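You operate a simulated robot arm through the tools that you are given. There is no shell and no other tool. Be economical: measure what you need, move in short steps, check, and stop when the job is done.

Carry out the task below with a simulated robot arm. There is one attempt and no reset: what you move stays moved.

Task
Wipe the dust patch off the upper foam and rest grille THREE there on both white pads.
Fine: use the yellow rag and put it back; the pads go on the wiped patch; harm nothing. What is to be rubbed or washed off counts as gone when no trace of it is left.

The check looks at the end state, three seconds after you hand in, the way a careful person would. Anything else that was tipped, shoved, dropped, spilled or broken makes it a failure.

Robot
A 6-joint arm with a fingered hand, hanging from a carriage that runs on a gantry, over the field with the corners [-1100, 2516], [-1100, -84], [180, -84], [180, 2516] (x, y) and turns from -370 to 318 degrees about z. Base frame: it is fixed where the carriage stands at the start and does not move with it; the origin is on the floor, on the carriage's upright axis, x ahead of it, y to its left, z up. Lengths are in mm, angles in degrees, forces in N, time in s.
Its first joint turns from -166.0 to 166.0 degrees. Places, roughly: dust patch [500, 800, 1200]; wiped patch of the upper foam [500, 800, 1200]. Payload 4 kg.
The tool frame sits at the grasp point between the pads (the TCP): z along the fingers, y along the line on which they close. The tips reach 30 mm beyond it. The gripper opens to 104 mm. The gripper's body begins 35 mm behind the TCP. The gripper is a hand of 5 fingers: y runs from the thumb to the fingers, the wrist lies at [-15, -113, -190] in the tool frame.
Orientation is told as [roll, pitch, yaw] about the base's x, y, z axes, in that order, counted from this pose: with the fingers straight down and the wrist toward the robot, the tool's x, y and z point along [0, 1, 0], [1, 0, 0] and [0, 0, -1] of the base frame.

Tools
- The arm moves only by the tool send_rows. Its argument "plan" is one flat list of numbers, 6 for each row, row after row: the shift along the base's x, y, z in mm, then the turn, a rotation vector about the base's x, y, z in rad. In form: [dx, dy, dz, rx, ry, rz, dx, dy, dz, rx, ry, rz, ...]. A call has 1 to 10 rows; each row shifts and turns the commanded pose from where the row before left it. A row lasts 0.2 s, in which the tool goes at most 50 mm and 8.6 degrees; a call with a longer step from one row to the next is refused whole. Where a pose cannot be reached the arm comes as near as it can. A force on the tool above 40 N (or 10 N above the force at the start of the call, whichever is more), or a blocked arm, ends the call early, and 0.2 s more pass. In this call time passes only in rows, and 0.2 s behind the last. The reply holds the time, the measured pose of the TCP, the force on the tool along the base axes, the opening and the grip force, in the units named above and with some noise, with the torque about the TCP (base axes, N m) and any sound that the robot's microphone picked up.
- Cameras (640 x 400 px; columns grow to the right, rows downward): "scene" is now at [230.9, 70.3, 1856.9]; the picture's right is [0.89, -0.46, 0.00], its down [-0.38, -0.74, -0.55] and it looks along [0.25, 0.49, -0.83] (base axes); focal length 263 px, centre (320, 200). "wrist" rides on the gripper at [60, -83, -120] in the tool frame; the picture's right is [-0.79, 0.29, -0.54], its down [-0.56, -0.71, 0.44] and it looks along [-0.26, 0.65, 0.72] (tool axes); focal length 234 px, centre (320, 200). There is no depth. A picture from a camera that has moved, and an enlarged one, comes with that camera's place and axes in the base frame and with its lens. The place of the scene camera against the robot may be out by one fixed shift of up to 12 mm in any direction.
- grab_frame(camera): a new picture of that camera. The clock stands still meanwhile.
- move_column(by): slides the trunk up (or, below 0, down) by that many mm; the arm and the scene camera ride with it, the base frame stays. It gives what a move gives, with no picture.
- drive_base(legs): drives the robot by 1 to 6 legs, each [ahead, left, turn to the left] in mm, mm and degrees, along the robot's own axes; the way and the turn of a leg run together, so that a leg with both is an arc; at most 1500 mm and 180 degrees a leg. The arm and the cameras ride along, it lands a little off, and it stops where it bumps. It keeps to its track: a leg is cut to what the track allows. It gives what a move gives.
- finger_targets(index, middle, ring, little, thumb_bend, thumb_turn): sets how far each is bent, from 0 (flat) to 1 (curled in); at 0.3 the hand is open as for a grip, at 0.7 the pads meet at the TCP. One left out holds its place. A second passes; each finger stops where it meets its share of the squeeze, and holds until it gets a number again. It is the only way to open and close the hand. It gives what a move gives, with no picture; readings hold the bend of each and the force on index, middle, ring, little, thumb and palm. thumb_turn goes from beside the hand (0) to across from the fingers (1), as for a grip.
- turn_head(pan, tilt): turns the head with the scene camera to pan (to the left, within 155 degrees either way) and tilt (down, from -29 to 69), counted from straight ahead of the robot. It gives what a move gives.
- zoom(camera, box): a new picture of the part [left, top, right, bottom] of that camera's present view, enlarged. The clock stands still meanwhile.
- close_job(): hands the job in; it is judged then, once.

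Work in short steps. Places have to be worked out from the pictures, the camera data and where the tool is seen: move nearer, look again, correct. Check each grasp and each placing, and mend what went wrong. You have 120 turns and 82 pictures in all, those below and enlarged ones among them. Open the gripper and draw the arm clear of the work before you hand the job in, unless the task says otherwise; then end with one line.

The tools are called as name(argument=value, ...) on one line, values as JSON. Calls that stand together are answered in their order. send_rows: Moves the arm, as the interface text tells. Its arguments: {"type":"object","properties":{"plan":{"type":"array","items":{"type":"number"}}},"required":["plan"]} The other tools are called the same way: move_column (by) slides the trunk up or down; finger_targets (index, middle, ring, little, thumb_bend, thumb_turn) moves the fingers one by one; drive_base (legs) drives the base; turn_head (pan, tilt) turns the head that bears the scene camera; grab_frame (camera) takes a picture; zoom (camera, box) takes an enlarged picture of a part of a camera's view; close_job () hands the job in.

At the start:

```text
t: 0.0
eef_pos: [202.1, 327.5, 999.2]
ee_rot: [0.1, 0.0, 0.0]
ft_force: [0.2, -0.7, -0.4]
ft_torque: [0.0, 0.03, 0.01]
gripper_width: 103.3
gripper_force: 0.0
shape: jaw
bend: [0.3, 0.3, 0.3, 0.3, 0.3, 0.97]
finger forces: [0.1, 0.1, 0.0, 0.0, 0.0, 0.0]
trunk travel left (down, up): [-572.0, 26.0]
robot x, y, heading: [-1.1, -1.3, -0.2]
head pan, tilt: [62.9, 56.5]
```

scene: 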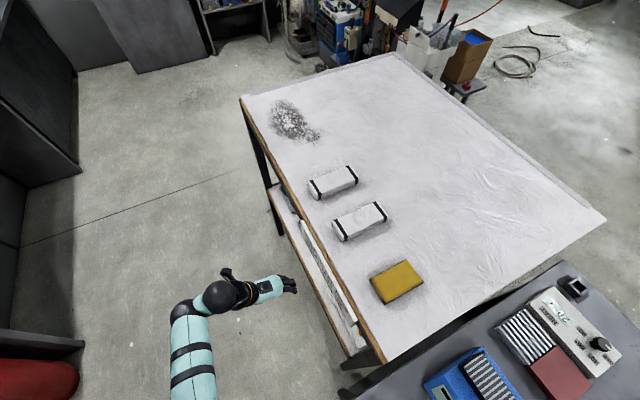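
wrist: 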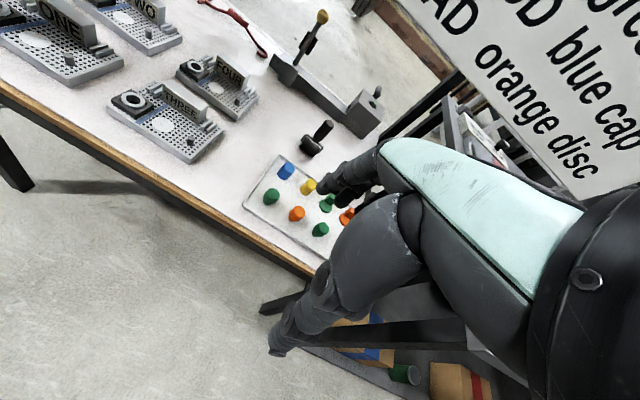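

The dust, pads and yellow rag are on the upper surface in the scene view, and the grilles are on another level in the wrist view. I'll turn the head and look at the surroundings first.

turn_head(pan=30, tilt=50)

zoom(camera="wrist", box=[0, 0, 400, 250])

grab_frame(camera="scene")

```text
t: 1.0
eef_pos: [201.6, 327.6, 1000.2]
ee_rot: [0.1, -0.1, 0.0]
ft_force: [-0.3, -0.1, 0.5]
ft_torque: [0.01, 0.01, 0.01]
gripper_width: 103.3
gripper_force: 0.1
shape: jaw
bend: [0.3, 0.3, 0.3, 0.3, 0.3, 0.97]
finger forces: [0.1, 0.0, 0.0, 0.0, 0.0, 0.0]
trunk travel left (down, up): [-572.0, 26.0]
robot x, y, heading: [-1.5, -3.8, -0.2]
head pan, tilt: [30.0, 50.0]
```

```text
1.60 times, centred on (200, 125) of wrist
camera zoom: at [117.0, 387.5, 1119.7], right [0.29, -0.79, 0.54], down [-0.71, -0.56, -0.44], along [0.65, -0.26, -0.72], focal length 375 px, centre (512, 320)
```

zoom: 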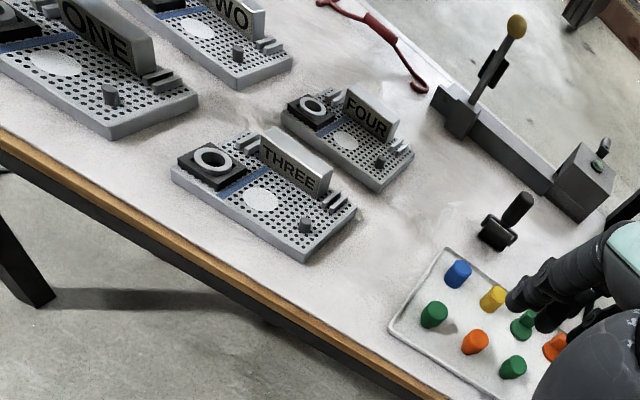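

```text
78 pictures are left
camera scene: at [265.4, 46.1, 1865.2], right [0.5, -0.87, 0.0], down [-0.66, -0.38, -0.64], along [0.56, 0.32, -0.77], focal length 263 px, centre (320, 200)
```

scene: 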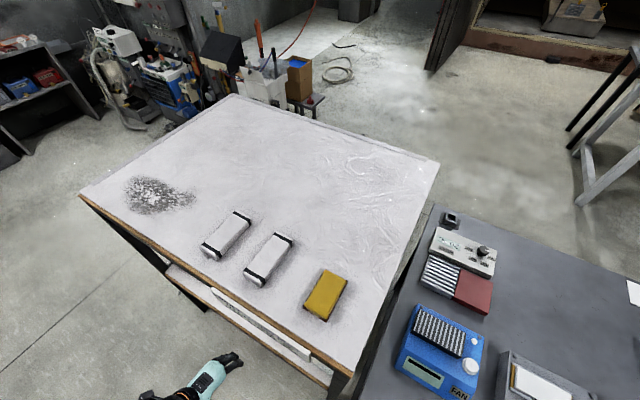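

The dust is on the upper tier (top at about z 1200, front edge x≈360) and the grilles are on the tier below. I'll raise the arm above the upper tier and see how it follows.

send_rows(plan=[0, 0, 45, 0, 0, 0, 0, 0, 45, 0, 0, 0, 0, 0, 45, 0, 0, 0, 0, 0, 45, 0, 0, 0, 0, 0, 45, 0, 0, 0, 0, 0, 45, 0, 0, 0, 0, 0, 45, 0, 0, 0])

grab_frame(camera="scene")

grab_frame(camera="wrist")

```text
t: 2.2
eef_pos: [287.3, 334.2, 1064.6]
ee_rot: [-0.2, 1.4, 0.3]
ft_force: [-27.5, -0.9, -10.9]
ft_torque: [0.19, 0.03, -0.48]
gripper_width: 101.0
gripper_force: 0.0
shape: jaw
bend: [0.3, 0.42, 0.33, 0.3, 0.3, 0.97]
finger forces: [0.1, 24.1, 6.2, 0.0, 0.0, 0.0]
out of reach, approached as far as the arm can: row 1, 2, 3, 4, 5, 6
trunk travel left (down, up): [-572.0, 26.0]
robot x, y, heading: [-1.5, -3.4, 0.3]
head pan, tilt: [30.0, 50.0]
stopped in row 6: the force on the tool passed its limit at 52 N (the readings are from after the stop); the commanded pose is now the measured one
```

```text
77 pictures are left
camera scene: at [262.8, 46.3, 1864.0], right [0.5, -0.86, 0.0], down [-0.67, -0.38, -0.64], along [0.55, 0.32, -0.77], focal length 263 px, centre (320, 200)
```

scene: 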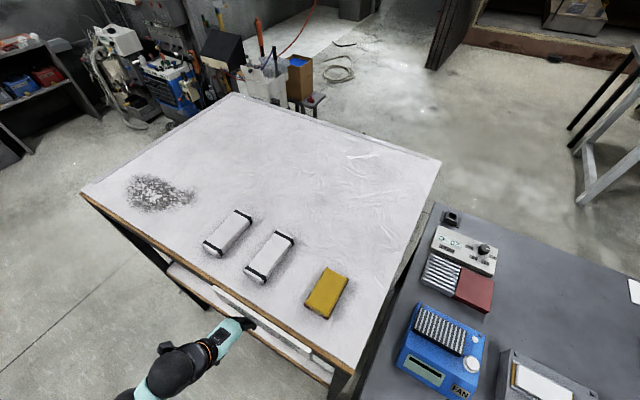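

```text
76 pictures are left
camera wrist: at [205.0, 395.7, 1185.6], right [0.31, -0.78, 0.54], down [-0.71, -0.56, -0.42], along [0.63, -0.26, -0.73], focal length 234 px, centre (320, 200)
```

wrist: 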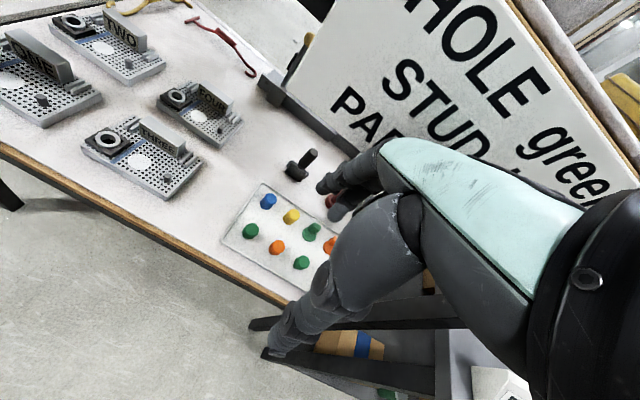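

The hand couldn't go straight up, drifted +x, and a finger met the front edge or the sign. I'm backing off toward the robot and then checking.

send_rows(plan=[-40, 0, -15, 0, 0, 0, -45, 0, -20, 0, 0, 0, -40, 0, 0, 0, 0, 0, -40, 0, 0, 0, 0, 0])

turn_head(pan=60, tilt=69)

grab_frame(camera="scene")

```text
t: 3.2
eef_pos: [156.3, 345.9, 986.0]
ee_rot: [0.0, 0.7, 0.0]
ft_force: [0.5, -0.2, -0.7]
ft_torque: [-0.03, 0.02, -0.01]
gripper_width: 103.8
gripper_force: 0.0
shape: jaw
bend: [0.3, 0.3, 0.3, 0.3, 0.3, 0.97]
finger forces: [0.0, 0.1, 0.0, 0.0, 0.0, 0.1]
out of reach, approached as far as the arm can: row 1, 2, 3, 4
trunk travel left (down, up): [-572.0, 26.0]
robot x, y, heading: [-2.9, -3.5, 0.1]
head pan, tilt: [30.0, 50.0]
```

```text
t: 4.2
eef_pos: [156.8, 345.3, 985.5]
ee_rot: [-0.1, 0.7, 0.3]
ft_force: [-0.1, -0.6, -0.4]
ft_torque: [-0.01, -0.02, -0.01]
gripper_width: 103.9
gripper_force: 0.0
shape: jaw
bend: [0.3, 0.3, 0.3, 0.3, 0.3, 0.97]
finger forces: [0.1, 0.1, 0.0, 0.0, 0.1, 0.0]
trunk travel left (down, up): [-572.0, 26.0]
robot x, y, heading: [0.1, -0.9, 0.2]
head pan, tilt: [60.0, 68.8]
```

```text
75 pictures are left
camera scene: at [226.2, 56.1, 1843.3], right [0.87, -0.5, 0.0], down [-0.47, -0.81, -0.36], along [0.18, 0.31, -0.93], focal length 263 px, centre (320, 200)
```

scene: 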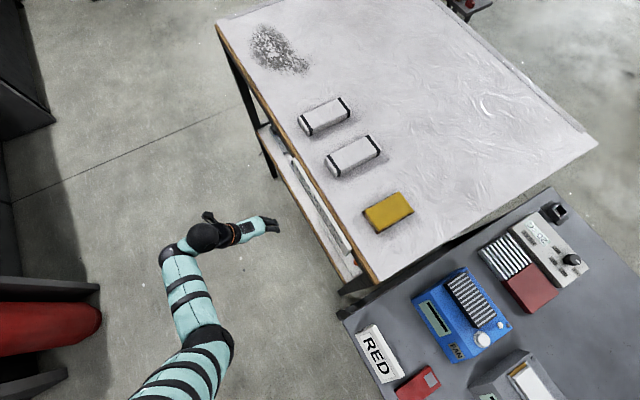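

The readings fit a maximum reach of about 375 mm for the wrist from a shoulder near z 1350, so the arm was at its outer limit. I'll pull the hand in toward the axis and then raise it.

send_rows(plan=[0, -45, 10, 0, 0, 0, 0, -45, 10, 0, 0, 0, 0, -45, 20, 0, 0, 0, 0, -30, 30, 0, 0, 0, 0, 0, 45, 0, 0, 0, 0, 0, 45, 0, 0, 0, 0, 0, 45, 0, 0, 0, 0, 0, 45, 0, 0, 0])

grab_frame(camera="scene")

```text
t: 6.0
eef_pos: [268.4, 131.5, 1097.9]
ee_rot: [0.1, 0.6, 0.3]
ft_force: [-0.4, 0.0, -0.6]
ft_torque: [0.01, -0.01, 0.02]
gripper_width: 103.7
gripper_force: 0.1
shape: jaw
bend: [0.3, 0.3, 0.3, 0.3, 0.3, 0.97]
finger forces: [0.0, 0.0, 0.0, 0.0, 0.0, 0.1]
out of reach, approached as far as the arm can: row 1, 2, 3, 4, 5, 6, 7, 8
trunk travel left (down, up): [-572.0, 26.0]
robot x, y, heading: [-2.3, -0.1, 0.2]
head pan, tilt: [60.0, 68.8]
```

```text
74 pictures are left
camera scene: at [226.1, 56.1, 1843.3], right [0.87, -0.5, 0.0], down [-0.47, -0.81, -0.36], along [0.18, 0.31, -0.93], focal length 263 px, centre (320, 200)
```

scene: 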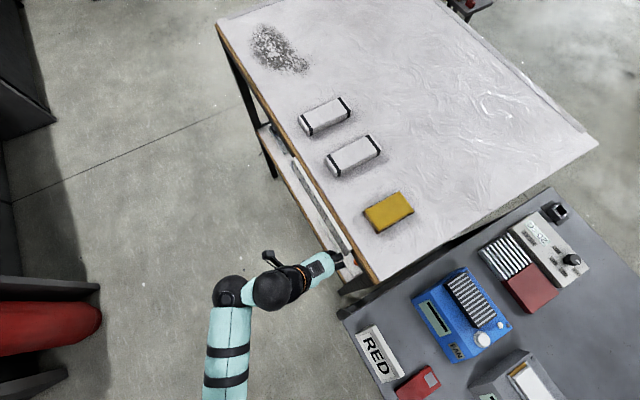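

The limit looks like an inner one, since the arm is being pushed outward. I'll back the carriage away from the table so I have free space to find how the hand can rise.

drive_base(legs=[[-350, 0, 0]])

send_rows(plan=[45, 0, 0, 0, 0, 0, 45, 0, 0, 0, 0, 0, 45, 0, 0, 0, 0, 0, 0, 0, 45, 0, 0, 0, 0, 0, 45, 0, 0, 0, 0, 0, 45, 0, 0, 0])

grab_frame(camera="scene")

```text
t: 8.2
eef_pos: [-72.7, 132.5, 1099.2]
ee_rot: [0.3, 0.6, 0.3]
ft_force: [-0.5, -0.3, 0.1]
ft_torque: [0.01, -0.01, 0.0]
gripper_width: 103.9
gripper_force: 0.1
shape: jaw
bend: [0.3, 0.3, 0.3, 0.3, 0.3, 0.97]
finger forces: [0.1, 0.0, 0.0, 0.1, 0.0, 0.0]
trunk travel left (down, up): [-572.0, 26.0]
robot x, y, heading: [-343.8, 4.0, 0.2]
head pan, tilt: [60.0, 68.8]
```

```text
t: 9.6
eef_pos: [83.8, 121.3, 1159.6]
ee_rot: [0.4, 0.3, 0.5]
ft_force: [-0.6, 0.2, -0.2]
ft_torque: [0.01, 0.01, 0.02]
gripper_width: 103.9
gripper_force: 0.1
shape: jaw
bend: [0.3, 0.3, 0.3, 0.3, 0.3, 0.97]
finger forces: [0.1, 0.1, 0.1, 0.0, 0.1, 0.0]
out of reach, approached as far as the arm can: row 5, 6
trunk travel left (down, up): [-572.0, 26.0]
robot x, y, heading: [-340.1, -0.8, 0.3]
head pan, tilt: [60.0, 68.8]
```

```text
73 pictures are left
camera scene: at [-114.0, 55.8, 1843.3], right [0.87, -0.5, 0.0], down [-0.46, -0.81, -0.36], along [0.18, 0.31, -0.93], focal length 263 px, centre (320, 200)
```

scene: 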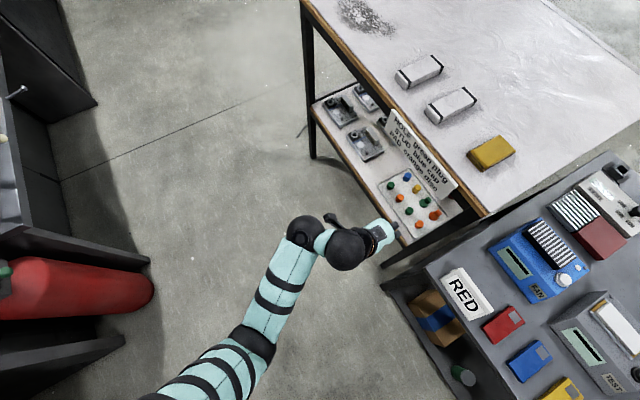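

Farther out the hand can go higher: 424 mm ahead allowed z≈1160. I'll continue out and up in free space, still short of the table edge.

send_rows(plan=[45, 0, 0, 0, 0, 0, 45, 0, 0, 0, 0, 0, 20, 0, 20, 0, 0, 0, 0, 0, 40, 0, 0, 0, 0, 0, 40, 0, 0, 0, 0, 0, 40, 0, 0, 0, 0, 0, 40, 0, 0, 0])

zoom(camera="scene", box=[280, 60, 500, 250])

grab_frame(camera="wrist")

```text
t: 11.2
eef_pos: [255.8, 120.5, 1264.1]
ee_rot: [0.2, 0.5, 0.5]
ft_force: [0.0, 0.0, 0.6]
ft_torque: [0.0, -0.02, 0.01]
gripper_width: 103.9
gripper_force: 0.1
shape: jaw
bend: [0.3, 0.3, 0.3, 0.3, 0.3, 0.97]
finger forces: [0.0, 0.0, 0.1, 0.0, 0.0, 0.1]
out of reach, approached as far as the arm can: row 4, 5, 6, 7
trunk travel left (down, up): [-572.0, 26.0]
robot x, y, heading: [-341.6, 1.9, 0.2]
head pan, tilt: [60.0, 68.8]
```

```text
2.11 times, centred on (390, 155) of scene
camera zoom: at [-114.1, 55.8, 1843.2], right [0.87, -0.5, 0.0], down [-0.46, -0.81, -0.36], along [0.18, 0.31, -0.93], focal length 554 px, centre (173, 295)
```

zoom: 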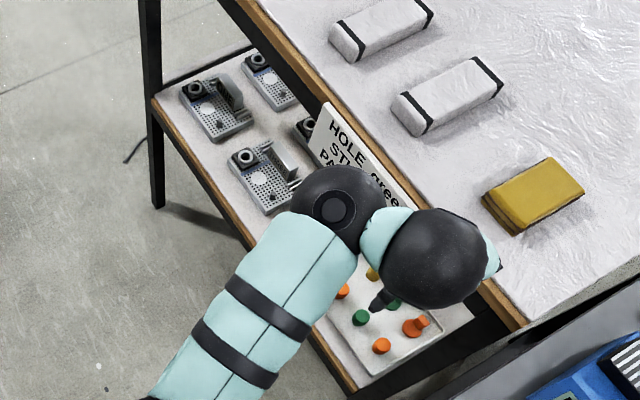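

```text
71 pictures are left
camera wrist: at [172.9, 180.5, 1384.1], right [0.3, -0.79, 0.54], down [-0.71, -0.56, -0.43], along [0.64, -0.25, -0.72], focal length 234 px, centre (320, 200)
```

wrist: 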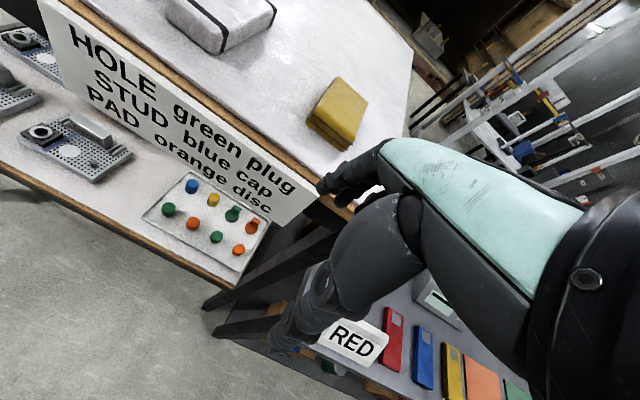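

I now have positions. The rag is about 115×60 mm with its centre near (494,155) and top z≈1215. Grille THREE is at about (479,616,640) on the lower tier. Next I raise the trunk and yaw the hand +90° so it closes across the rag's narrow side.

move_column(by=25)

send_rows(plan=[0, 0, 0, 0, 0, 0.145, 0, 0, 0, 0, 0, 0.145, 0, 0, 0, 0, 0, 0.145, 0, 0, 0, 0, 0, 0.145, 0, 0, 0, 0, 0, 0.145, 0, 0, 0, 0, 0, 0.145])

```text
t: 11.9
eef_pos: [256.9, 123.0, 1287.9]
ee_rot: [0.2, 0.5, 0.4]
ft_force: [1.2, 0.4, 0.2]
ft_torque: [0.03, 0.0, -0.02]
gripper_width: 104.2
gripper_force: 0.1
shape: jaw
bend: [0.3, 0.3, 0.3, 0.3, 0.3, 0.97]
finger forces: [0.0, 0.1, 0.0, 0.1, 0.0, 0.1]
trunk travel left (down, up): [-597.0, 1.0]
robot x, y, heading: [-337.6, -3.1, 0.3]
head pan, tilt: [60.0, 68.8]
```

```text
t: 12.9
eef_pos: [249.6, 111.7, 1303.1]
ee_rot: [1.5, 1.6, 21.1]
ft_force: [40.5, 8.8, -38.3]
ft_torque: [-2.22, 1.37, -1.97]
gripper_width: 104.0
gripper_force: 0.0
shape: jaw
bend: [0.3, 0.3, 0.3, 0.3, 0.3, 0.97]
finger forces: [0.0, 0.1, 0.1, 0.0, 0.0, 0.0]
out of reach, approached as far as the arm can: row 2, 3, 4
trunk travel left (down, up): [-597.0, 1.0]
robot x, y, heading: [-340.8, -2.3, 0.3]
head pan, tilt: [60.0, 68.8]
stopped in row 4: the force on the tool passed its limit at 364 N (the readings are from after the stop); the commanded pose is now the measured one
```

The move stopped on a large force, so I need to see what the hand or arm touched.

grab_frame(camera="scene")

grab_frame(camera="wrist")

```text
70 pictures are left
camera scene: at [-114.0, 55.7, 1868.3], right [0.87, -0.5, 0.0], down [-0.46, -0.81, -0.36], along [0.18, 0.31, -0.93], focal length 263 px, centre (320, 200)
```

scene: 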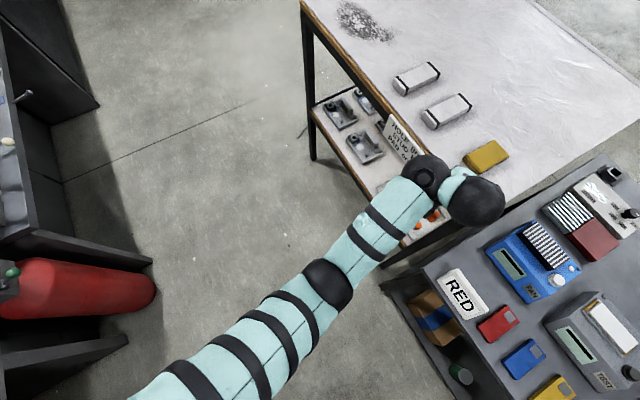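

```text
69 pictures are left
camera wrist: at [152.4, 135.9, 1427.0], right [0.57, -0.64, 0.51], down [-0.47, -0.77, -0.43], along [0.67, 0.0, -0.74], focal length 234 px, centre (320, 200)
```

wrist: 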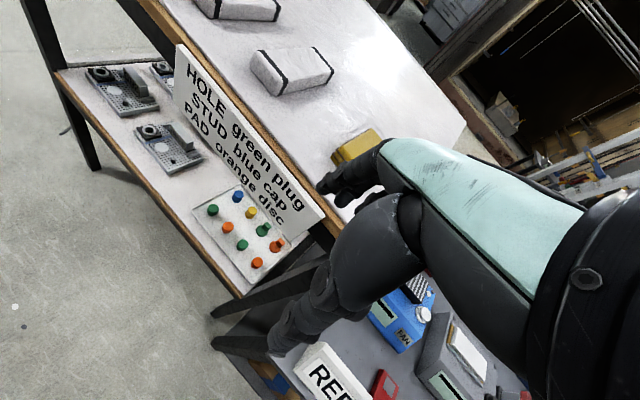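

Nothing on the table has moved and the hand looks free, so the force may be the hand pressing on its own forearm. I'll undo part of the yaw and read the force.

send_rows(plan=[0, 0, 0, 0, 0, -0.14, 0, 0, -15, 0, 0, -0.14])

```text
t: 13.5
eef_pos: [255.0, 108.4, 1299.1]
ee_rot: [1.3, 1.8, 10.1]
ft_force: [-0.1, -0.3, -0.2]
ft_torque: [-0.06, 0.01, 0.0]
gripper_width: 104.0
gripper_force: 0.0
shape: jaw
bend: [0.3, 0.3, 0.3, 0.3, 0.3, 0.97]
finger forces: [0.0, 0.1, 0.0, 0.0, 0.0, 0.0]
out of reach, approached as far as the arm can: row 2
trunk travel left (down, up): [-597.0, 1.0]
robot x, y, heading: [-340.9, 0.3, 0.2]
head pan, tilt: [60.0, 68.8]
```

The force cleared, so it was a self-contact near the top of the reach. I'll test the yaw range at working height (z≈1235) in free space, turning the other way.

send_rows(plan=[-30, 0, -30, 0, 0, -0.09, -30, 0, -30, 0, 0, -0.09, 0, 0, 0, 0, 0, -0.145, 0, 0, 0, 0, 0, -0.145, 0, 0, 0, 0, 0, -0.145, 0, 0, 0, 0, 0, -0.145, 0, 0, 0, 0, 0, -0.145, 0, 0, 0, 0, 0, -0.145])

grab_frame(camera="scene")

```text
t: 15.3
eef_pos: [212.1, 78.0, 1227.0]
ee_rot: [3.0, 4.5, -48.8]
ft_force: [0.4, 0.6, -0.7]
ft_torque: [0.02, 0.01, 0.0]
gripper_width: 103.9
gripper_force: 0.0
shape: jaw
bend: [0.3, 0.3, 0.3, 0.3, 0.3, 0.97]
finger forces: [0.1, 0.0, 0.0, 0.0, 0.1, 0.1]
out of reach, approached as far as the arm can: row 2, 7, 8
trunk travel left (down, up): [-597.0, 1.0]
robot x, y, heading: [-340.2, -0.4, -0.1]
head pan, tilt: [60.0, 68.8]
```

```text
68 pictures are left
camera scene: at [-114.0, 55.7, 1868.3], right [0.87, -0.5, 0.0], down [-0.46, -0.81, -0.36], along [0.18, 0.31, -0.93], focal length 263 px, centre (320, 200)
```

scene: 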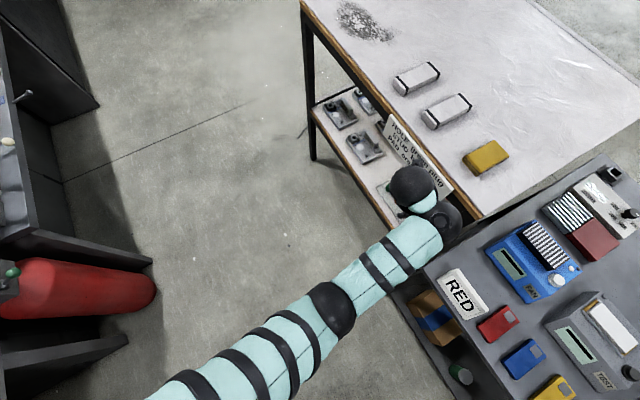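

Yaw −49° works when the arm points to the side of the radial line. I'll place the carriage around (77,549) so the rag is reached at about −43° azimuth with yaw −90°. First I drive left, still clear of the table, then swing the hand over.

drive_base(legs=[[0, 549, 0]])

send_rows(plan=[-13.5, -46, 2, 0, 0, -0.072, -13.5, -46, 2, 0, 0, -0.072, -13.5, -46, 5, 0, 0, -0.072, -13.5, -46, 5, 0, 0, -0.072, -13.5, -46, 5, 0, 0, -0.072, -13.5, -46, 5, 0, 0, -0.072, -13.5, -46, 5, 0, 0, -0.072, -13.5, -46, 5, 0, 0, -0.072, -13.5, -46, 5, 0, 0, -0.072, -13.5, -46, 5, 0, 0, -0.072])

```text
t: 18.5
eef_pos: [214.0, 627.6, 1227.1]
ee_rot: [2.8, 4.5, -49.0]
ft_force: [-0.5, 0.5, -0.7]
ft_torque: [-0.04, -0.01, -0.01]
gripper_width: 103.8
gripper_force: 0.1
shape: jaw
bend: [0.3, 0.3, 0.3, 0.3, 0.3, 0.97]
finger forces: [0.1, 0.1, 0.0, 0.0, 0.1, 0.0]
trunk travel left (down, up): [-597.0, 1.0]
robot x, y, heading: [-342.0, 549.0, -0.3]
head pan, tilt: [60.0, 68.8]
```

```text
t: 20.7
eef_pos: [78.8, 169.0, 1269.7]
ee_rot: [3.0, 4.6, -90.4]
ft_force: [0.2, 0.7, -0.8]
ft_torque: [-0.06, -0.04, -0.02]
gripper_width: 103.6
gripper_force: 0.1
shape: jaw
bend: [0.3, 0.3, 0.3, 0.3, 0.3, 0.97]
finger forces: [0.0, 0.1, 0.0, 0.1, 0.0, 0.0]
trunk travel left (down, up): [-597.0, 1.0]
robot x, y, heading: [-342.8, 551.2, -0.2]
head pan, tilt: [60.0, 68.8]
```

The arm reached yaw −90° cleanly. I'll level the small tilt and rise a little before driving over the table.

send_rows(plan=[0, -7, 10, -0.04, 0.026, 0, 0, -7, 10, -0.04, 0.026, 0])

turn_head(pan=-30, tilt=55)

```text
t: 21.3
eef_pos: [77.3, 144.5, 1285.7]
ee_rot: [0.6, 0.2, -90.1]
ft_force: [0.3, -0.7, -0.3]
ft_torque: [-0.05, 0.01, 0.04]
gripper_width: 103.8
gripper_force: 0.1
shape: jaw
bend: [0.3, 0.3, 0.3, 0.3, 0.3, 0.97]
finger forces: [0.0, 0.1, 0.0, 0.0, 0.1, 0.0]
out of reach, approached as far as the arm can: row 2
trunk travel left (down, up): [-597.0, 1.0]
robot x, y, heading: [-339.5, 546.4, -0.3]
head pan, tilt: [60.0, 68.8]
```

```text
t: 22.9
eef_pos: [77.4, 145.6, 1285.9]
ee_rot: [0.5, 0.2, -90.1]
ft_force: [-0.5, 0.3, 0.5]
ft_torque: [-0.02, 0.0, 0.0]
gripper_width: 104.0
gripper_force: 0.1
shape: jaw
bend: [0.3, 0.3, 0.3, 0.3, 0.3, 0.97]
finger forces: [0.0, 0.1, 0.0, 0.0, 0.0, 0.1]
trunk travel left (down, up): [-597.0, 1.0]
robot x, y, heading: [-342.2, 549.6, 0.1]
head pan, tilt: [-30.0, 55.0]
```

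It's level now. I'll drive ahead most of the way and look.

drive_base(legs=[[300, 0, 0]])

grab_frame(camera="scene")

grab_frame(camera="wrist")

```text
t: 24.9
eef_pos: [373.9, 144.8, 1285.6]
ee_rot: [0.5, 0.2, -90.1]
ft_force: [0.2, 0.1, -0.4]
ft_torque: [0.0, -0.03, -0.01]
gripper_width: 103.9
gripper_force: 0.0
shape: jaw
bend: [0.3, 0.3, 0.3, 0.3, 0.3, 0.97]
finger forces: [0.0, 0.1, 0.0, 0.0, 0.1, 0.0]
trunk travel left (down, up): [-597.0, 1.0]
robot x, y, heading: [-43.5, 548.7, -0.0]
head pan, tilt: [-30.0, 55.0]
```

```text
67 pictures are left
camera scene: at [216.8, 521.6, 1883.7], right [-0.5, -0.87, 0.0], down [-0.71, 0.41, -0.57], along [0.5, -0.29, -0.82], focal length 263 px, centre (320, 200)
```

scene: 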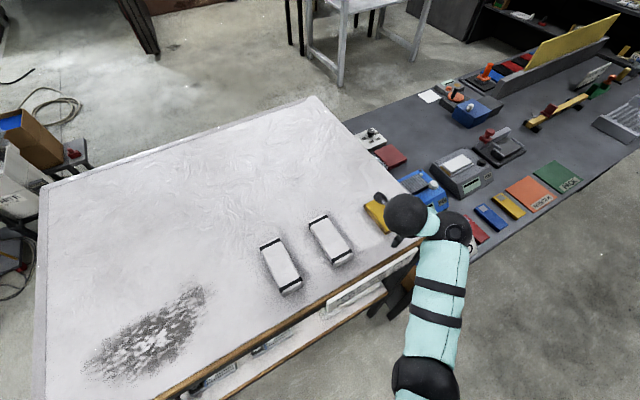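

```text
66 pictures are left
camera wrist: at [432.0, 227.8, 1405.9], right [-0.79, -0.29, 0.53], down [-0.55, 0.71, -0.44], along [-0.25, -0.64, -0.72], focal length 234 px, centre (320, 200)
```

wrist: 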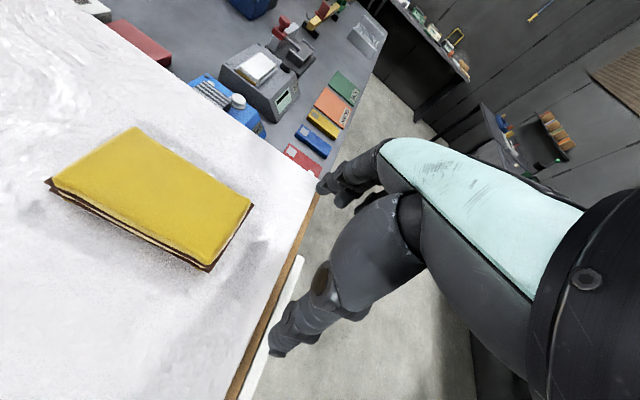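

The wrist view puts the rag at x 427–535, y 110–176, top z≈1217, aligned with the axes. I'll drive 107 mm more and descend over it.

drive_base(legs=[[107, 0, 0]])

send_rows(plan=[0, 0, -15, 0, 0, 0, 0, 0, -15, 0, 0, 0])

grab_frame(camera="wrist")

```text
t: 26.1
eef_pos: [480.8, 145.5, 1285.0]
ee_rot: [0.5, 0.3, -90.2]
ft_force: [0.8, -0.2, -0.4]
ft_torque: [0.0, 0.02, 0.02]
gripper_width: 103.6
gripper_force: 0.0
shape: jaw
bend: [0.3, 0.3, 0.3, 0.3, 0.3, 0.97]
finger forces: [0.0, 0.0, 0.0, 0.0, 0.1, 0.1]
trunk travel left (down, up): [-597.0, 1.0]
robot x, y, heading: [63.8, 552.2, -0.2]
head pan, tilt: [-30.0, 55.0]
```

```text
t: 26.7
eef_pos: [475.8, 151.3, 1266.3]
ee_rot: [0.5, 0.5, -90.0]
ft_force: [0.4, 0.3, 1.2]
ft_torque: [0.05, -0.01, 0.0]
gripper_width: 104.0
gripper_force: 0.2
shape: jaw
bend: [0.3, 0.3, 0.3, 0.3, 0.3, 0.97]
finger forces: [0.0, 0.0, 0.0, 0.0, 0.0, 0.0]
out of reach, approached as far as the arm can: row 1, 2
trunk travel left (down, up): [-597.0, 1.0]
robot x, y, heading: [63.3, 548.4, 0.0]
head pan, tilt: [-30.0, 55.0]
```

```text
65 pictures are left
camera wrist: at [534.2, 234.5, 1387.5], right [-0.79, -0.29, 0.53], down [-0.55, 0.71, -0.44], along [-0.25, -0.64, -0.72], focal length 234 px, centre (320, 200)
```

wrist: 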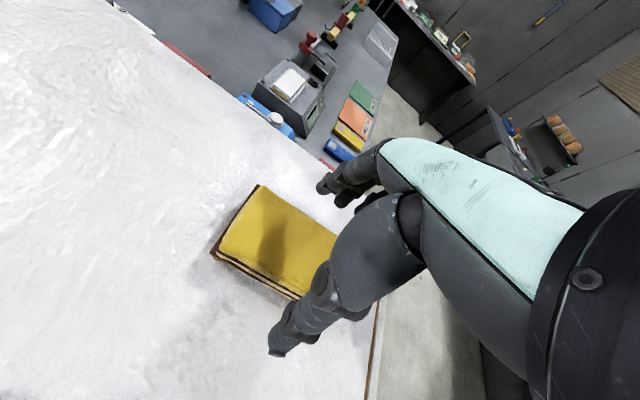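

The hand is above the rag with the thumb on the +y side. I'll correct x/y and go down further.

send_rows(plan=[3, -4, -10, 0, 0, 0, 2, -4, -10, 0, 0, 0, 0, 0, -8, 0, 0, 0])

```text
t: 27.5
eef_pos: [469.8, 160.2, 1260.3]
ee_rot: [0.5, 0.3, -90.0]
ft_force: [-0.1, -0.4, 0.2]
ft_torque: [-0.01, -0.03, 0.01]
gripper_width: 104.0
gripper_force: 0.1
shape: jaw
bend: [0.3, 0.3, 0.3, 0.3, 0.3, 0.97]
finger forces: [0.0, 0.0, 0.0, 0.1, 0.0, 0.0]
out of reach, approached as far as the arm can: row 1, 2, 3
trunk travel left (down, up): [-597.0, 1.0]
robot x, y, heading: [64.0, 552.4, -0.0]
head pan, tilt: [-30.0, 55.0]
```

The arm is at its outer limit here. I'll pull the hand in toward the carriage and drive the carriage the same distance toward the rag.

send_rows(plan=[-24, 18, 6, 0, 0, 0, -24, 18, 6, 0, 0, 0, -10, 7, 0, 0, 0, 0])

drive_base(legs=[[70, -53, 0]])

```text
t: 28.3
eef_pos: [408.5, 192.5, 1261.9]
ee_rot: [0.9, 0.4, -89.6]
ft_force: [0.0, 0.0, 0.7]
ft_torque: [0.04, 0.0, 0.04]
gripper_width: 104.0
gripper_force: 0.0
shape: jaw
bend: [0.3, 0.3, 0.3, 0.3, 0.3, 0.97]
finger forces: [0.0, 0.0, 0.0, 0.0, 0.1, 0.0]
out of reach, approached as far as the arm can: row 2
trunk travel left (down, up): [-597.0, 1.0]
robot x, y, heading: [63.4, 550.3, 0.0]
head pan, tilt: [-30.0, 55.0]
```

```text
t: 29.4
eef_pos: [476.6, 137.4, 1262.1]
ee_rot: [0.8, 0.4, -89.6]
ft_force: [-0.4, -0.1, -0.6]
ft_torque: [0.02, -0.03, 0.03]
gripper_width: 104.1
gripper_force: 0.0
shape: jaw
bend: [0.3, 0.3, 0.3, 0.3, 0.3, 0.97]
finger forces: [0.1, 0.1, 0.0, 0.0, 0.1, 0.0]
trunk travel left (down, up): [-597.0, 1.0]
robot x, y, heading: [131.7, 495.0, -0.1]
head pan, tilt: [-30.0, 55.0]
```

The hand is over the rag with reach to spare. I'll descend to put the fingertips just above the foam.

send_rows(plan=[2, 3, -10, 0, 0, 0, 2, 3, -8, 0, 0, 0, 0, 0, -5, 0, 0, 0])

grab_frame(camera="wrist")

zoom(camera="scene", box=[270, 130, 510, 280])

```text
t: 30.2
eef_pos: [481.1, 143.3, 1239.9]
ee_rot: [1.0, 0.4, -89.6]
ft_force: [-0.2, -0.5, 0.4]
ft_torque: [0.0, 0.02, 0.03]
gripper_width: 104.1
gripper_force: 0.1
shape: jaw
bend: [0.3, 0.3, 0.3, 0.3, 0.3, 0.97]
finger forces: [0.0, 0.1, 0.1, 0.0, 0.1, 0.0]
trunk travel left (down, up): [-597.0, 1.0]
robot x, y, heading: [130.2, 497.0, -0.1]
head pan, tilt: [-30.0, 55.0]
```

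```text
64 pictures are left
camera wrist: at [537.6, 227.0, 1360.5], right [-0.8, -0.3, 0.53], down [-0.56, 0.71, -0.44], along [-0.24, -0.64, -0.73], focal length 234 px, centre (320, 200)
```

wrist: 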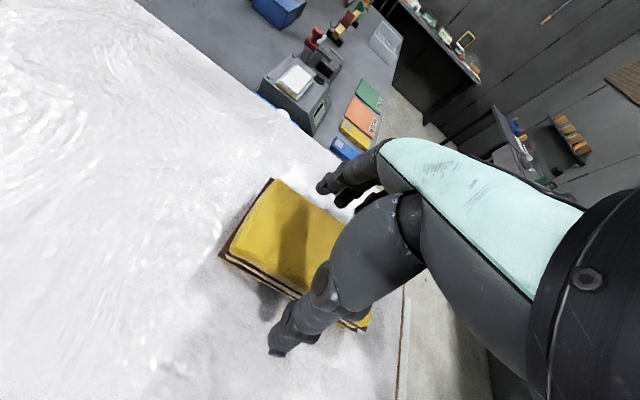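

```text
2.67 times, centred on (390, 205) of scene
camera zoom: at [393.2, 467.4, 1883.8], right [-0.5, -0.87, 0.0], down [-0.71, 0.41, -0.57], along [0.5, -0.29, -0.82], focal length 702 px, centre (133, 187)
```

zoom: 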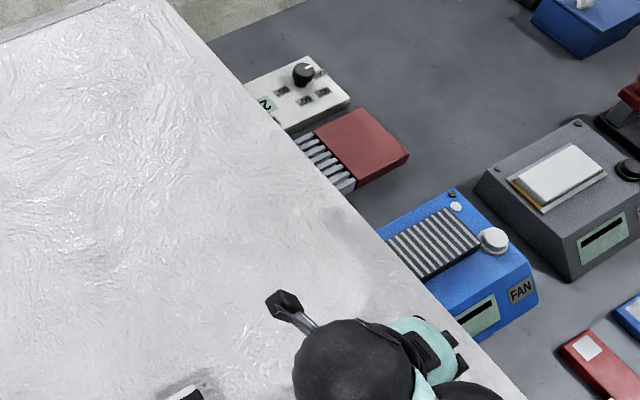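

The thumb and fingers straddle the rag. I'll lower slightly more and then close the hand moderately.

send_rows(plan=[0, 0, -5, 0, 0, 0, 0, 0, -4, 0, 0, 0])

finger_targets(index=0.55, middle=0.55, ring=0.55, little=0.55, thumb_bend=0.55)

grab_frame(camera="wrist")

```text
t: 30.8
eef_pos: [480.9, 144.1, 1231.7]
ee_rot: [0.9, 0.4, -89.7]
ft_force: [-0.6, 0.5, 3.1]
ft_torque: [-0.14, 0.08, -0.05]
gripper_width: 103.6
gripper_force: 0.0
shape: jaw
bend: [0.3, 0.3, 0.3, 0.3, 0.3, 0.97]
finger forces: [0.0, 3.2, 0.0, 0.1, 0.0, 0.0]
trunk travel left (down, up): [-597.0, 1.0]
robot x, y, heading: [132.2, 496.0, 0.0]
head pan, tilt: [-30.0, 55.0]
```

```text
t: 31.8
eef_pos: [481.2, 141.1, 1231.9]
ee_rot: [1.0, 0.0, -89.7]
ft_force: [-4.2, -4.9, 28.4]
ft_torque: [-1.65, 0.47, -0.08]
gripper_width: 63.8
gripper_force: 25.8
shape: fingers
bend: [0.47, 0.36, 0.51, 0.52, 0.46, 0.95]
finger forces: [8.3, 24.2, 3.6, 3.3, 13.7, 0.0]
trunk travel left (down, up): [-597.0, 1.0]
robot x, y, heading: [131.7, 499.0, -0.3]
head pan, tilt: [-30.0, 55.0]
```

```text
62 pictures are left
camera wrist: at [538.0, 224.7, 1353.8], right [-0.8, -0.29, 0.53], down [-0.55, 0.7, -0.44], along [-0.24, -0.65, -0.72], focal length 234 px, centre (320, 200)
```

wrist: 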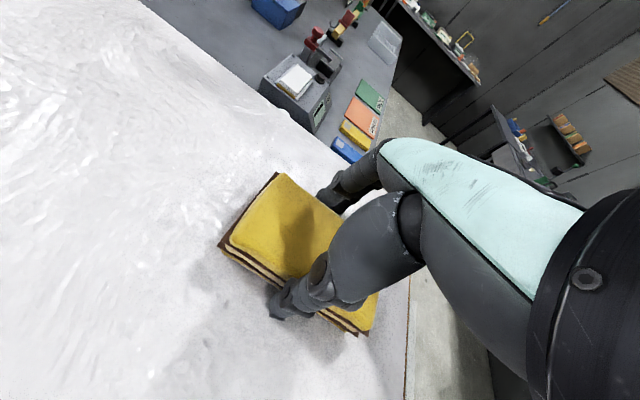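

The middle finger is pressing on the foam (28 N up) while the others have closed on the rag. I'll rise 6 mm and tighten the grip.

send_rows(plan=[0, 0, 3, 0, 0, 0, 0, 0, 4, 0, 0, 0])

finger_targets(index=0.62, middle=0.58, ring=0.62, little=0.62, thumb_bend=0.62)

grab_frame(camera="wrist")

```text
t: 32.4
eef_pos: [481.1, 145.5, 1234.8]
ee_rot: [0.7, 0.6, -89.6]
ft_force: [-0.2, -1.7, 3.0]
ft_torque: [-0.17, 0.03, 0.04]
gripper_width: 63.4
gripper_force: 15.3
shape: fingers
bend: [0.47, 0.44, 0.51, 0.52, 0.46, 0.95]
finger forces: [7.0, 3.1, 3.5, 3.3, 13.7, 0.0]
trunk travel left (down, up): [-597.0, 1.0]
robot x, y, heading: [133.5, 497.2, 0.0]
head pan, tilt: [-30.0, 55.0]
```

```text
t: 33.4
eef_pos: [479.9, 144.4, 1237.3]
ee_rot: [0.9, 0.4, -89.5]
ft_force: [0.6, -0.4, 0.3]
ft_torque: [-0.03, -0.03, 0.04]
gripper_width: 63.2
gripper_force: 22.5
shape: fingers
bend: [0.51, 0.53, 0.55, 0.57, 0.45, 0.93]
finger forces: [8.5, 3.4, 5.2, 4.9, 22.4, 0.1]
trunk travel left (down, up): [-597.0, 1.0]
robot x, y, heading: [132.4, 495.8, -0.1]
head pan, tilt: [-30.0, 55.0]
```

```text
61 pictures are left
camera wrist: at [537.3, 227.3, 1358.5], right [-0.8, -0.3, 0.53], down [-0.56, 0.71, -0.44], along [-0.24, -0.64, -0.73], focal length 234 px, centre (320, 200)
```

wrist: 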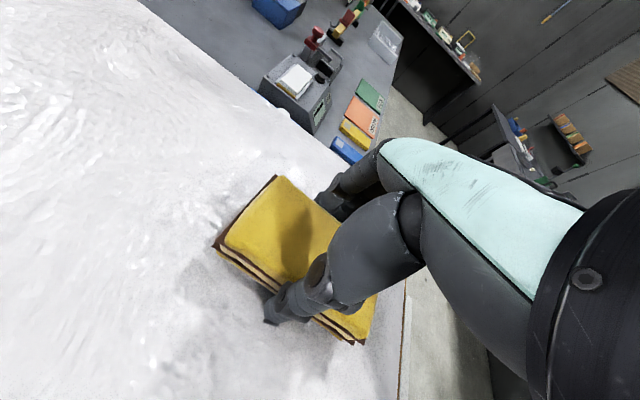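

Grip force is 22 N on both sides. I'll lift a little and check that the rag comes along.

send_rows(plan=[-5, 5, 20, 0, 0, 0, -5, 5, 20, 0, 0, 0, -10, 10, 10, 0, 0, 0])

grab_frame(camera="wrist")

```text
t: 34.2
eef_pos: [452.3, 147.2, 1269.2]
ee_rot: [1.1, 0.4, -89.4]
ft_force: [0.3, -0.1, -1.1]
ft_torque: [-0.05, 0.01, 0.03]
gripper_width: 63.3
gripper_force: 22.5
shape: fingers
bend: [0.51, 0.53, 0.55, 0.57, 0.45, 0.93]
finger forces: [8.5, 3.3, 5.1, 5.0, 22.3, 0.1]
out of reach, approached as far as the arm can: row 2, 3
trunk travel left (down, up): [-597.0, 1.0]
robot x, y, heading: [133.7, 492.2, -0.0]
head pan, tilt: [-30.0, 55.0]
```

```text
60 pictures are left
camera wrist: at [508.2, 230.1, 1390.6], right [-0.8, -0.3, 0.52], down [-0.56, 0.7, -0.44], along [-0.24, -0.64, -0.73], focal length 234 px, centre (320, 200)
```

wrist: 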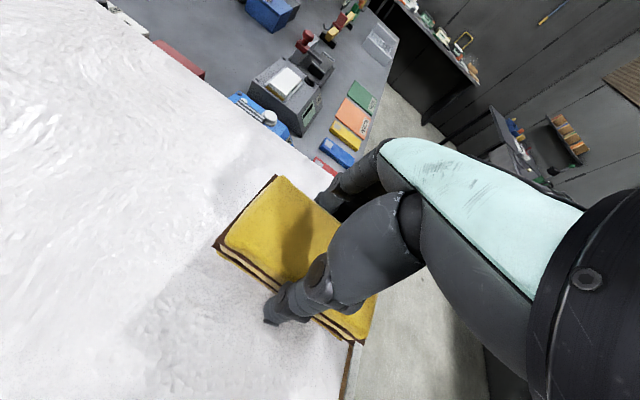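

The rag is held firmly. Its home grip pose is TCP (480,144.5,1236) at yaw −89.6°. I'll back out over the front edge and run left to the dust, so I don't cross the pads.

drive_base(legs=[[-230, 0, 0], [0, 680, 0]])

turn_head(pan=-25, tilt=60)

grab_frame(camera="scene")

```text
t: 39.4
eef_pos: [222.9, 849.2, 1268.0]
ee_rot: [1.1, 0.4, -89.1]
ft_force: [-0.1, 0.3, -0.3]
ft_torque: [-0.01, -0.02, -0.06]
gripper_width: 63.1
gripper_force: 22.4
shape: fingers
bend: [0.51, 0.53, 0.55, 0.57, 0.45, 0.93]
finger forces: [8.6, 3.3, 5.3, 4.9, 22.4, 0.1]
trunk travel left (down, up): [-597.0, 1.0]
robot x, y, heading: [-100.5, 1194.4, 0.3]
head pan, tilt: [-30.0, 55.0]
```

```text
t: 40.1
eef_pos: [221.9, 850.0, 1268.6]
ee_rot: [1.1, 0.5, -89.1]
ft_force: [0.3, 0.3, -1.1]
ft_torque: [0.01, -0.01, 0.01]
gripper_width: 63.1
gripper_force: 22.1
shape: fingers
bend: [0.51, 0.53, 0.55, 0.57, 0.45, 0.93]
finger forces: [8.7, 3.4, 5.2, 4.9, 22.3, 0.0]
trunk travel left (down, up): [-597.0, 1.0]
robot x, y, heading: [-100.2, 1192.9, 0.1]
head pan, tilt: [-25.0, 60.0]
```

```text
59 pictures are left
camera scene: at [160.0, 1176.6, 1877.7], right [-0.42, -0.91, 0.0], down [-0.79, 0.36, -0.5], along [0.45, -0.21, -0.87], focal length 263 px, centre (320, 200)
```

scene: 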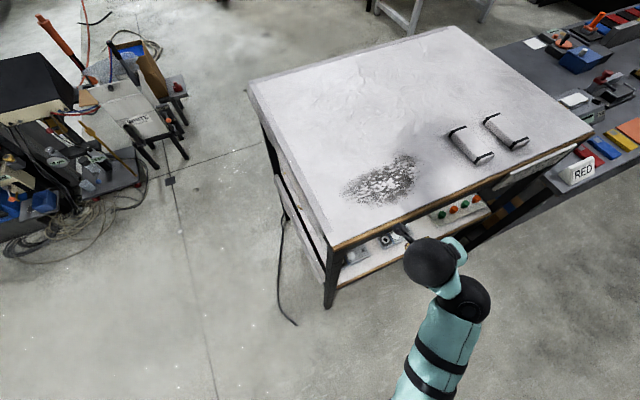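

I'll zoom on the dust to find its extent.

zoom(camera="scene", box=[320, 110, 512, 230])

grab_frame(camera="wrist")

```text
3.33 times, centred on (416, 170) of scene
camera zoom: at [160.0, 1176.6, 1877.7], right [-0.42, -0.91, 0.0], down [-0.79, 0.36, -0.5], along [0.45, -0.21, -0.87], focal length 878 px, centre (0, 300)
```

zoom: 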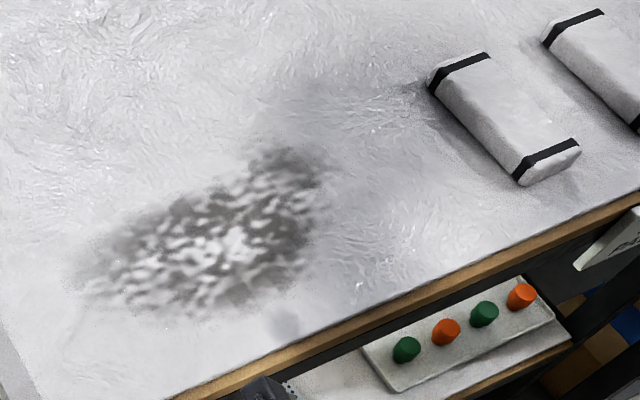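

```text
57 pictures are left
camera wrist: at [278.3, 932.1, 1390.4], right [-0.8, -0.3, 0.52], down [-0.56, 0.7, -0.44], along [-0.23, -0.65, -0.73], focal length 234 px, centre (320, 200)
```

wrist: 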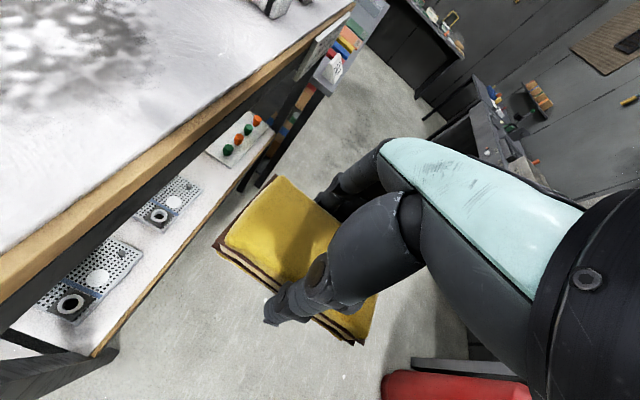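

The dust spans roughly x 415–545, y 665–940, and the nearest pad starts at y≈504. I'll bring the rag over the far end of the patch and then lower it.

drive_base(legs=[[0, 100, 0], [236, 0, 0]])

send_rows(plan=[0, 0, -12, 0, 0, 0, 0, 0, -12, 0, 0, 0, 0, 0, -6, 0, 0, 0])

grab_frame(camera="wrist")

```text
t: 42.6
eef_pos: [460.1, 951.8, 1270.2]
ee_rot: [1.2, 0.3, -89.0]
ft_force: [-1.2, 0.3, -0.6]
ft_torque: [-0.01, 0.01, 0.01]
gripper_width: 63.2
gripper_force: 22.5
shape: fingers
bend: [0.51, 0.53, 0.55, 0.57, 0.45, 0.93]
finger forces: [8.6, 3.3, 5.2, 4.9, 22.4, 0.0]
trunk travel left (down, up): [-597.0, 1.0]
robot x, y, heading: [137.1, 1299.2, 0.5]
head pan, tilt: [-25.0, 60.0]
```

```text
t: 43.4
eef_pos: [460.5, 951.5, 1237.5]
ee_rot: [1.2, 0.5, -89.1]
ft_force: [1.1, 0.5, -0.2]
ft_torque: [0.0, 0.0, 0.02]
gripper_width: 63.2
gripper_force: 22.2
shape: fingers
bend: [0.51, 0.53, 0.55, 0.57, 0.45, 0.93]
finger forces: [8.6, 3.4, 5.3, 4.8, 22.4, 0.0]
trunk travel left (down, up): [-597.0, 1.0]
robot x, y, heading: [136.5, 1298.9, 0.4]
head pan, tilt: [-25.0, 60.0]
```

```text
56 pictures are left
camera wrist: at [516.5, 1034.6, 1360.3], right [-0.8, -0.31, 0.52], down [-0.56, 0.7, -0.44], along [-0.23, -0.65, -0.73], focal length 234 px, centre (320, 200)
```

wrist: 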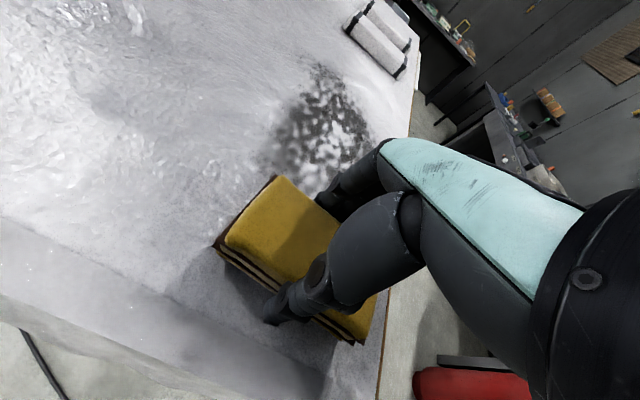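

Good view: the dust starts just past the rag. I'll lower to light contact.

send_rows(plan=[0, 0, -2, 0, 0, 0, 0, 0, -2, 0, 0, 0, 0, 0, -2, 0, 0, 0])

```text
t: 44.2
eef_pos: [462.3, 950.8, 1234.6]
ee_rot: [1.4, 0.2, -89.1]
ft_force: [-0.9, 0.6, 14.4]
ft_torque: [-0.46, 0.19, -0.05]
gripper_width: 63.2
gripper_force: 30.8
shape: fingers
bend: [0.52, 0.53, 0.56, 0.57, 0.45, 0.93]
finger forces: [8.1, 20.9, 4.9, 4.4, 23.5, 0.0]
trunk travel left (down, up): [-597.0, 1.0]
robot x, y, heading: [140.0, 1298.6, 0.5]
head pan, tilt: [-25.0, 60.0]
```

Contact is 14 N. I'll make a first stroke along −y with the carriage.

drive_base(legs=[[0, -150, 0]])

grab_frame(camera="wrist")

```text
t: 45.6
eef_pos: [463.3, 798.8, 1234.8]
ee_rot: [1.3, 0.4, -88.9]
ft_force: [1.6, -3.1, 17.3]
ft_torque: [-0.66, 0.19, 0.06]
gripper_width: 63.4
gripper_force: 30.6
shape: fingers
bend: [0.52, 0.52, 0.57, 0.58, 0.45, 0.93]
finger forces: [8.8, 20.2, 5.3, 4.6, 21.3, 0.0]
trunk travel left (down, up): [-597.0, 1.0]
robot x, y, heading: [138.8, 1145.4, 0.5]
head pan, tilt: [-25.0, 60.0]
```

```text
55 pictures are left
camera wrist: at [518.4, 882.2, 1355.6], right [-0.8, -0.31, 0.52], down [-0.56, 0.7, -0.44], along [-0.23, -0.65, -0.73], focal length 234 px, centre (320, 200)
```

wrist: 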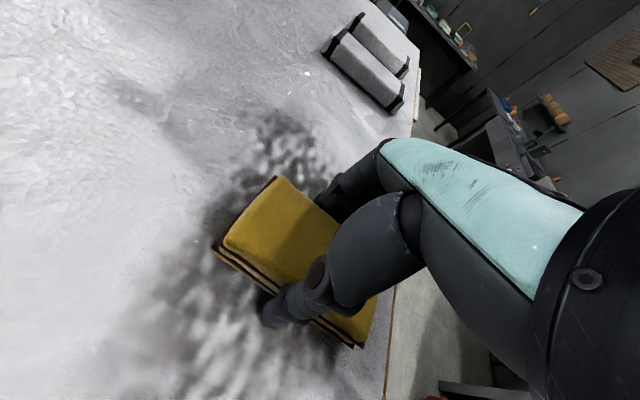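

Some dust remains behind the rag. I'll finish the stroke and come back, then judge the effect.

drive_base(legs=[[0, -150, 0], [0, 300, 0]])

zoom(camera="scene", box=[300, 100, 540, 250])

grab_frame(camera="wrist")

```text
t: 48.6
eef_pos: [460.9, 946.7, 1233.7]
ee_rot: [1.3, 0.3, -88.9]
ft_force: [0.5, -5.9, 18.0]
ft_torque: [-0.76, 0.24, 0.12]
gripper_width: 63.2
gripper_force: 29.5
shape: fingers
bend: [0.52, 0.51, 0.56, 0.58, 0.46, 0.93]
finger forces: [9.6, 18.7, 5.6, 5.0, 20.5, 0.1]
trunk travel left (down, up): [-597.0, 1.0]
robot x, y, heading: [136.3, 1292.6, 0.5]
head pan, tilt: [-25.0, 60.0]
```

```text
2.67 times, centred on (420, 175) of scene
camera zoom: at [396.9, 1275.6, 1877.9], right [-0.41, -0.91, 0.0], down [-0.79, 0.36, -0.5], along [0.46, -0.21, -0.87], focal length 702 px, centre (53, 267)
```

zoom: 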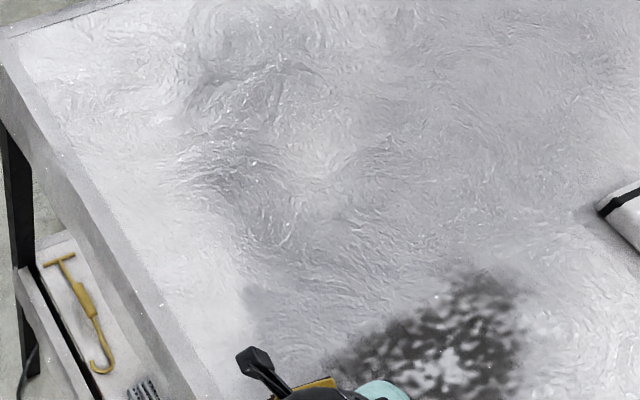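

```text
53 pictures are left
camera wrist: at [517.0, 1030.5, 1355.8], right [-0.8, -0.31, 0.52], down [-0.56, 0.7, -0.45], along [-0.23, -0.65, -0.73], focal length 234 px, centre (320, 200)
```

wrist: 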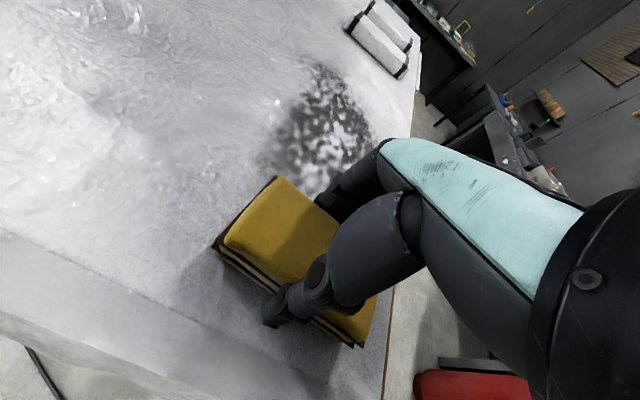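

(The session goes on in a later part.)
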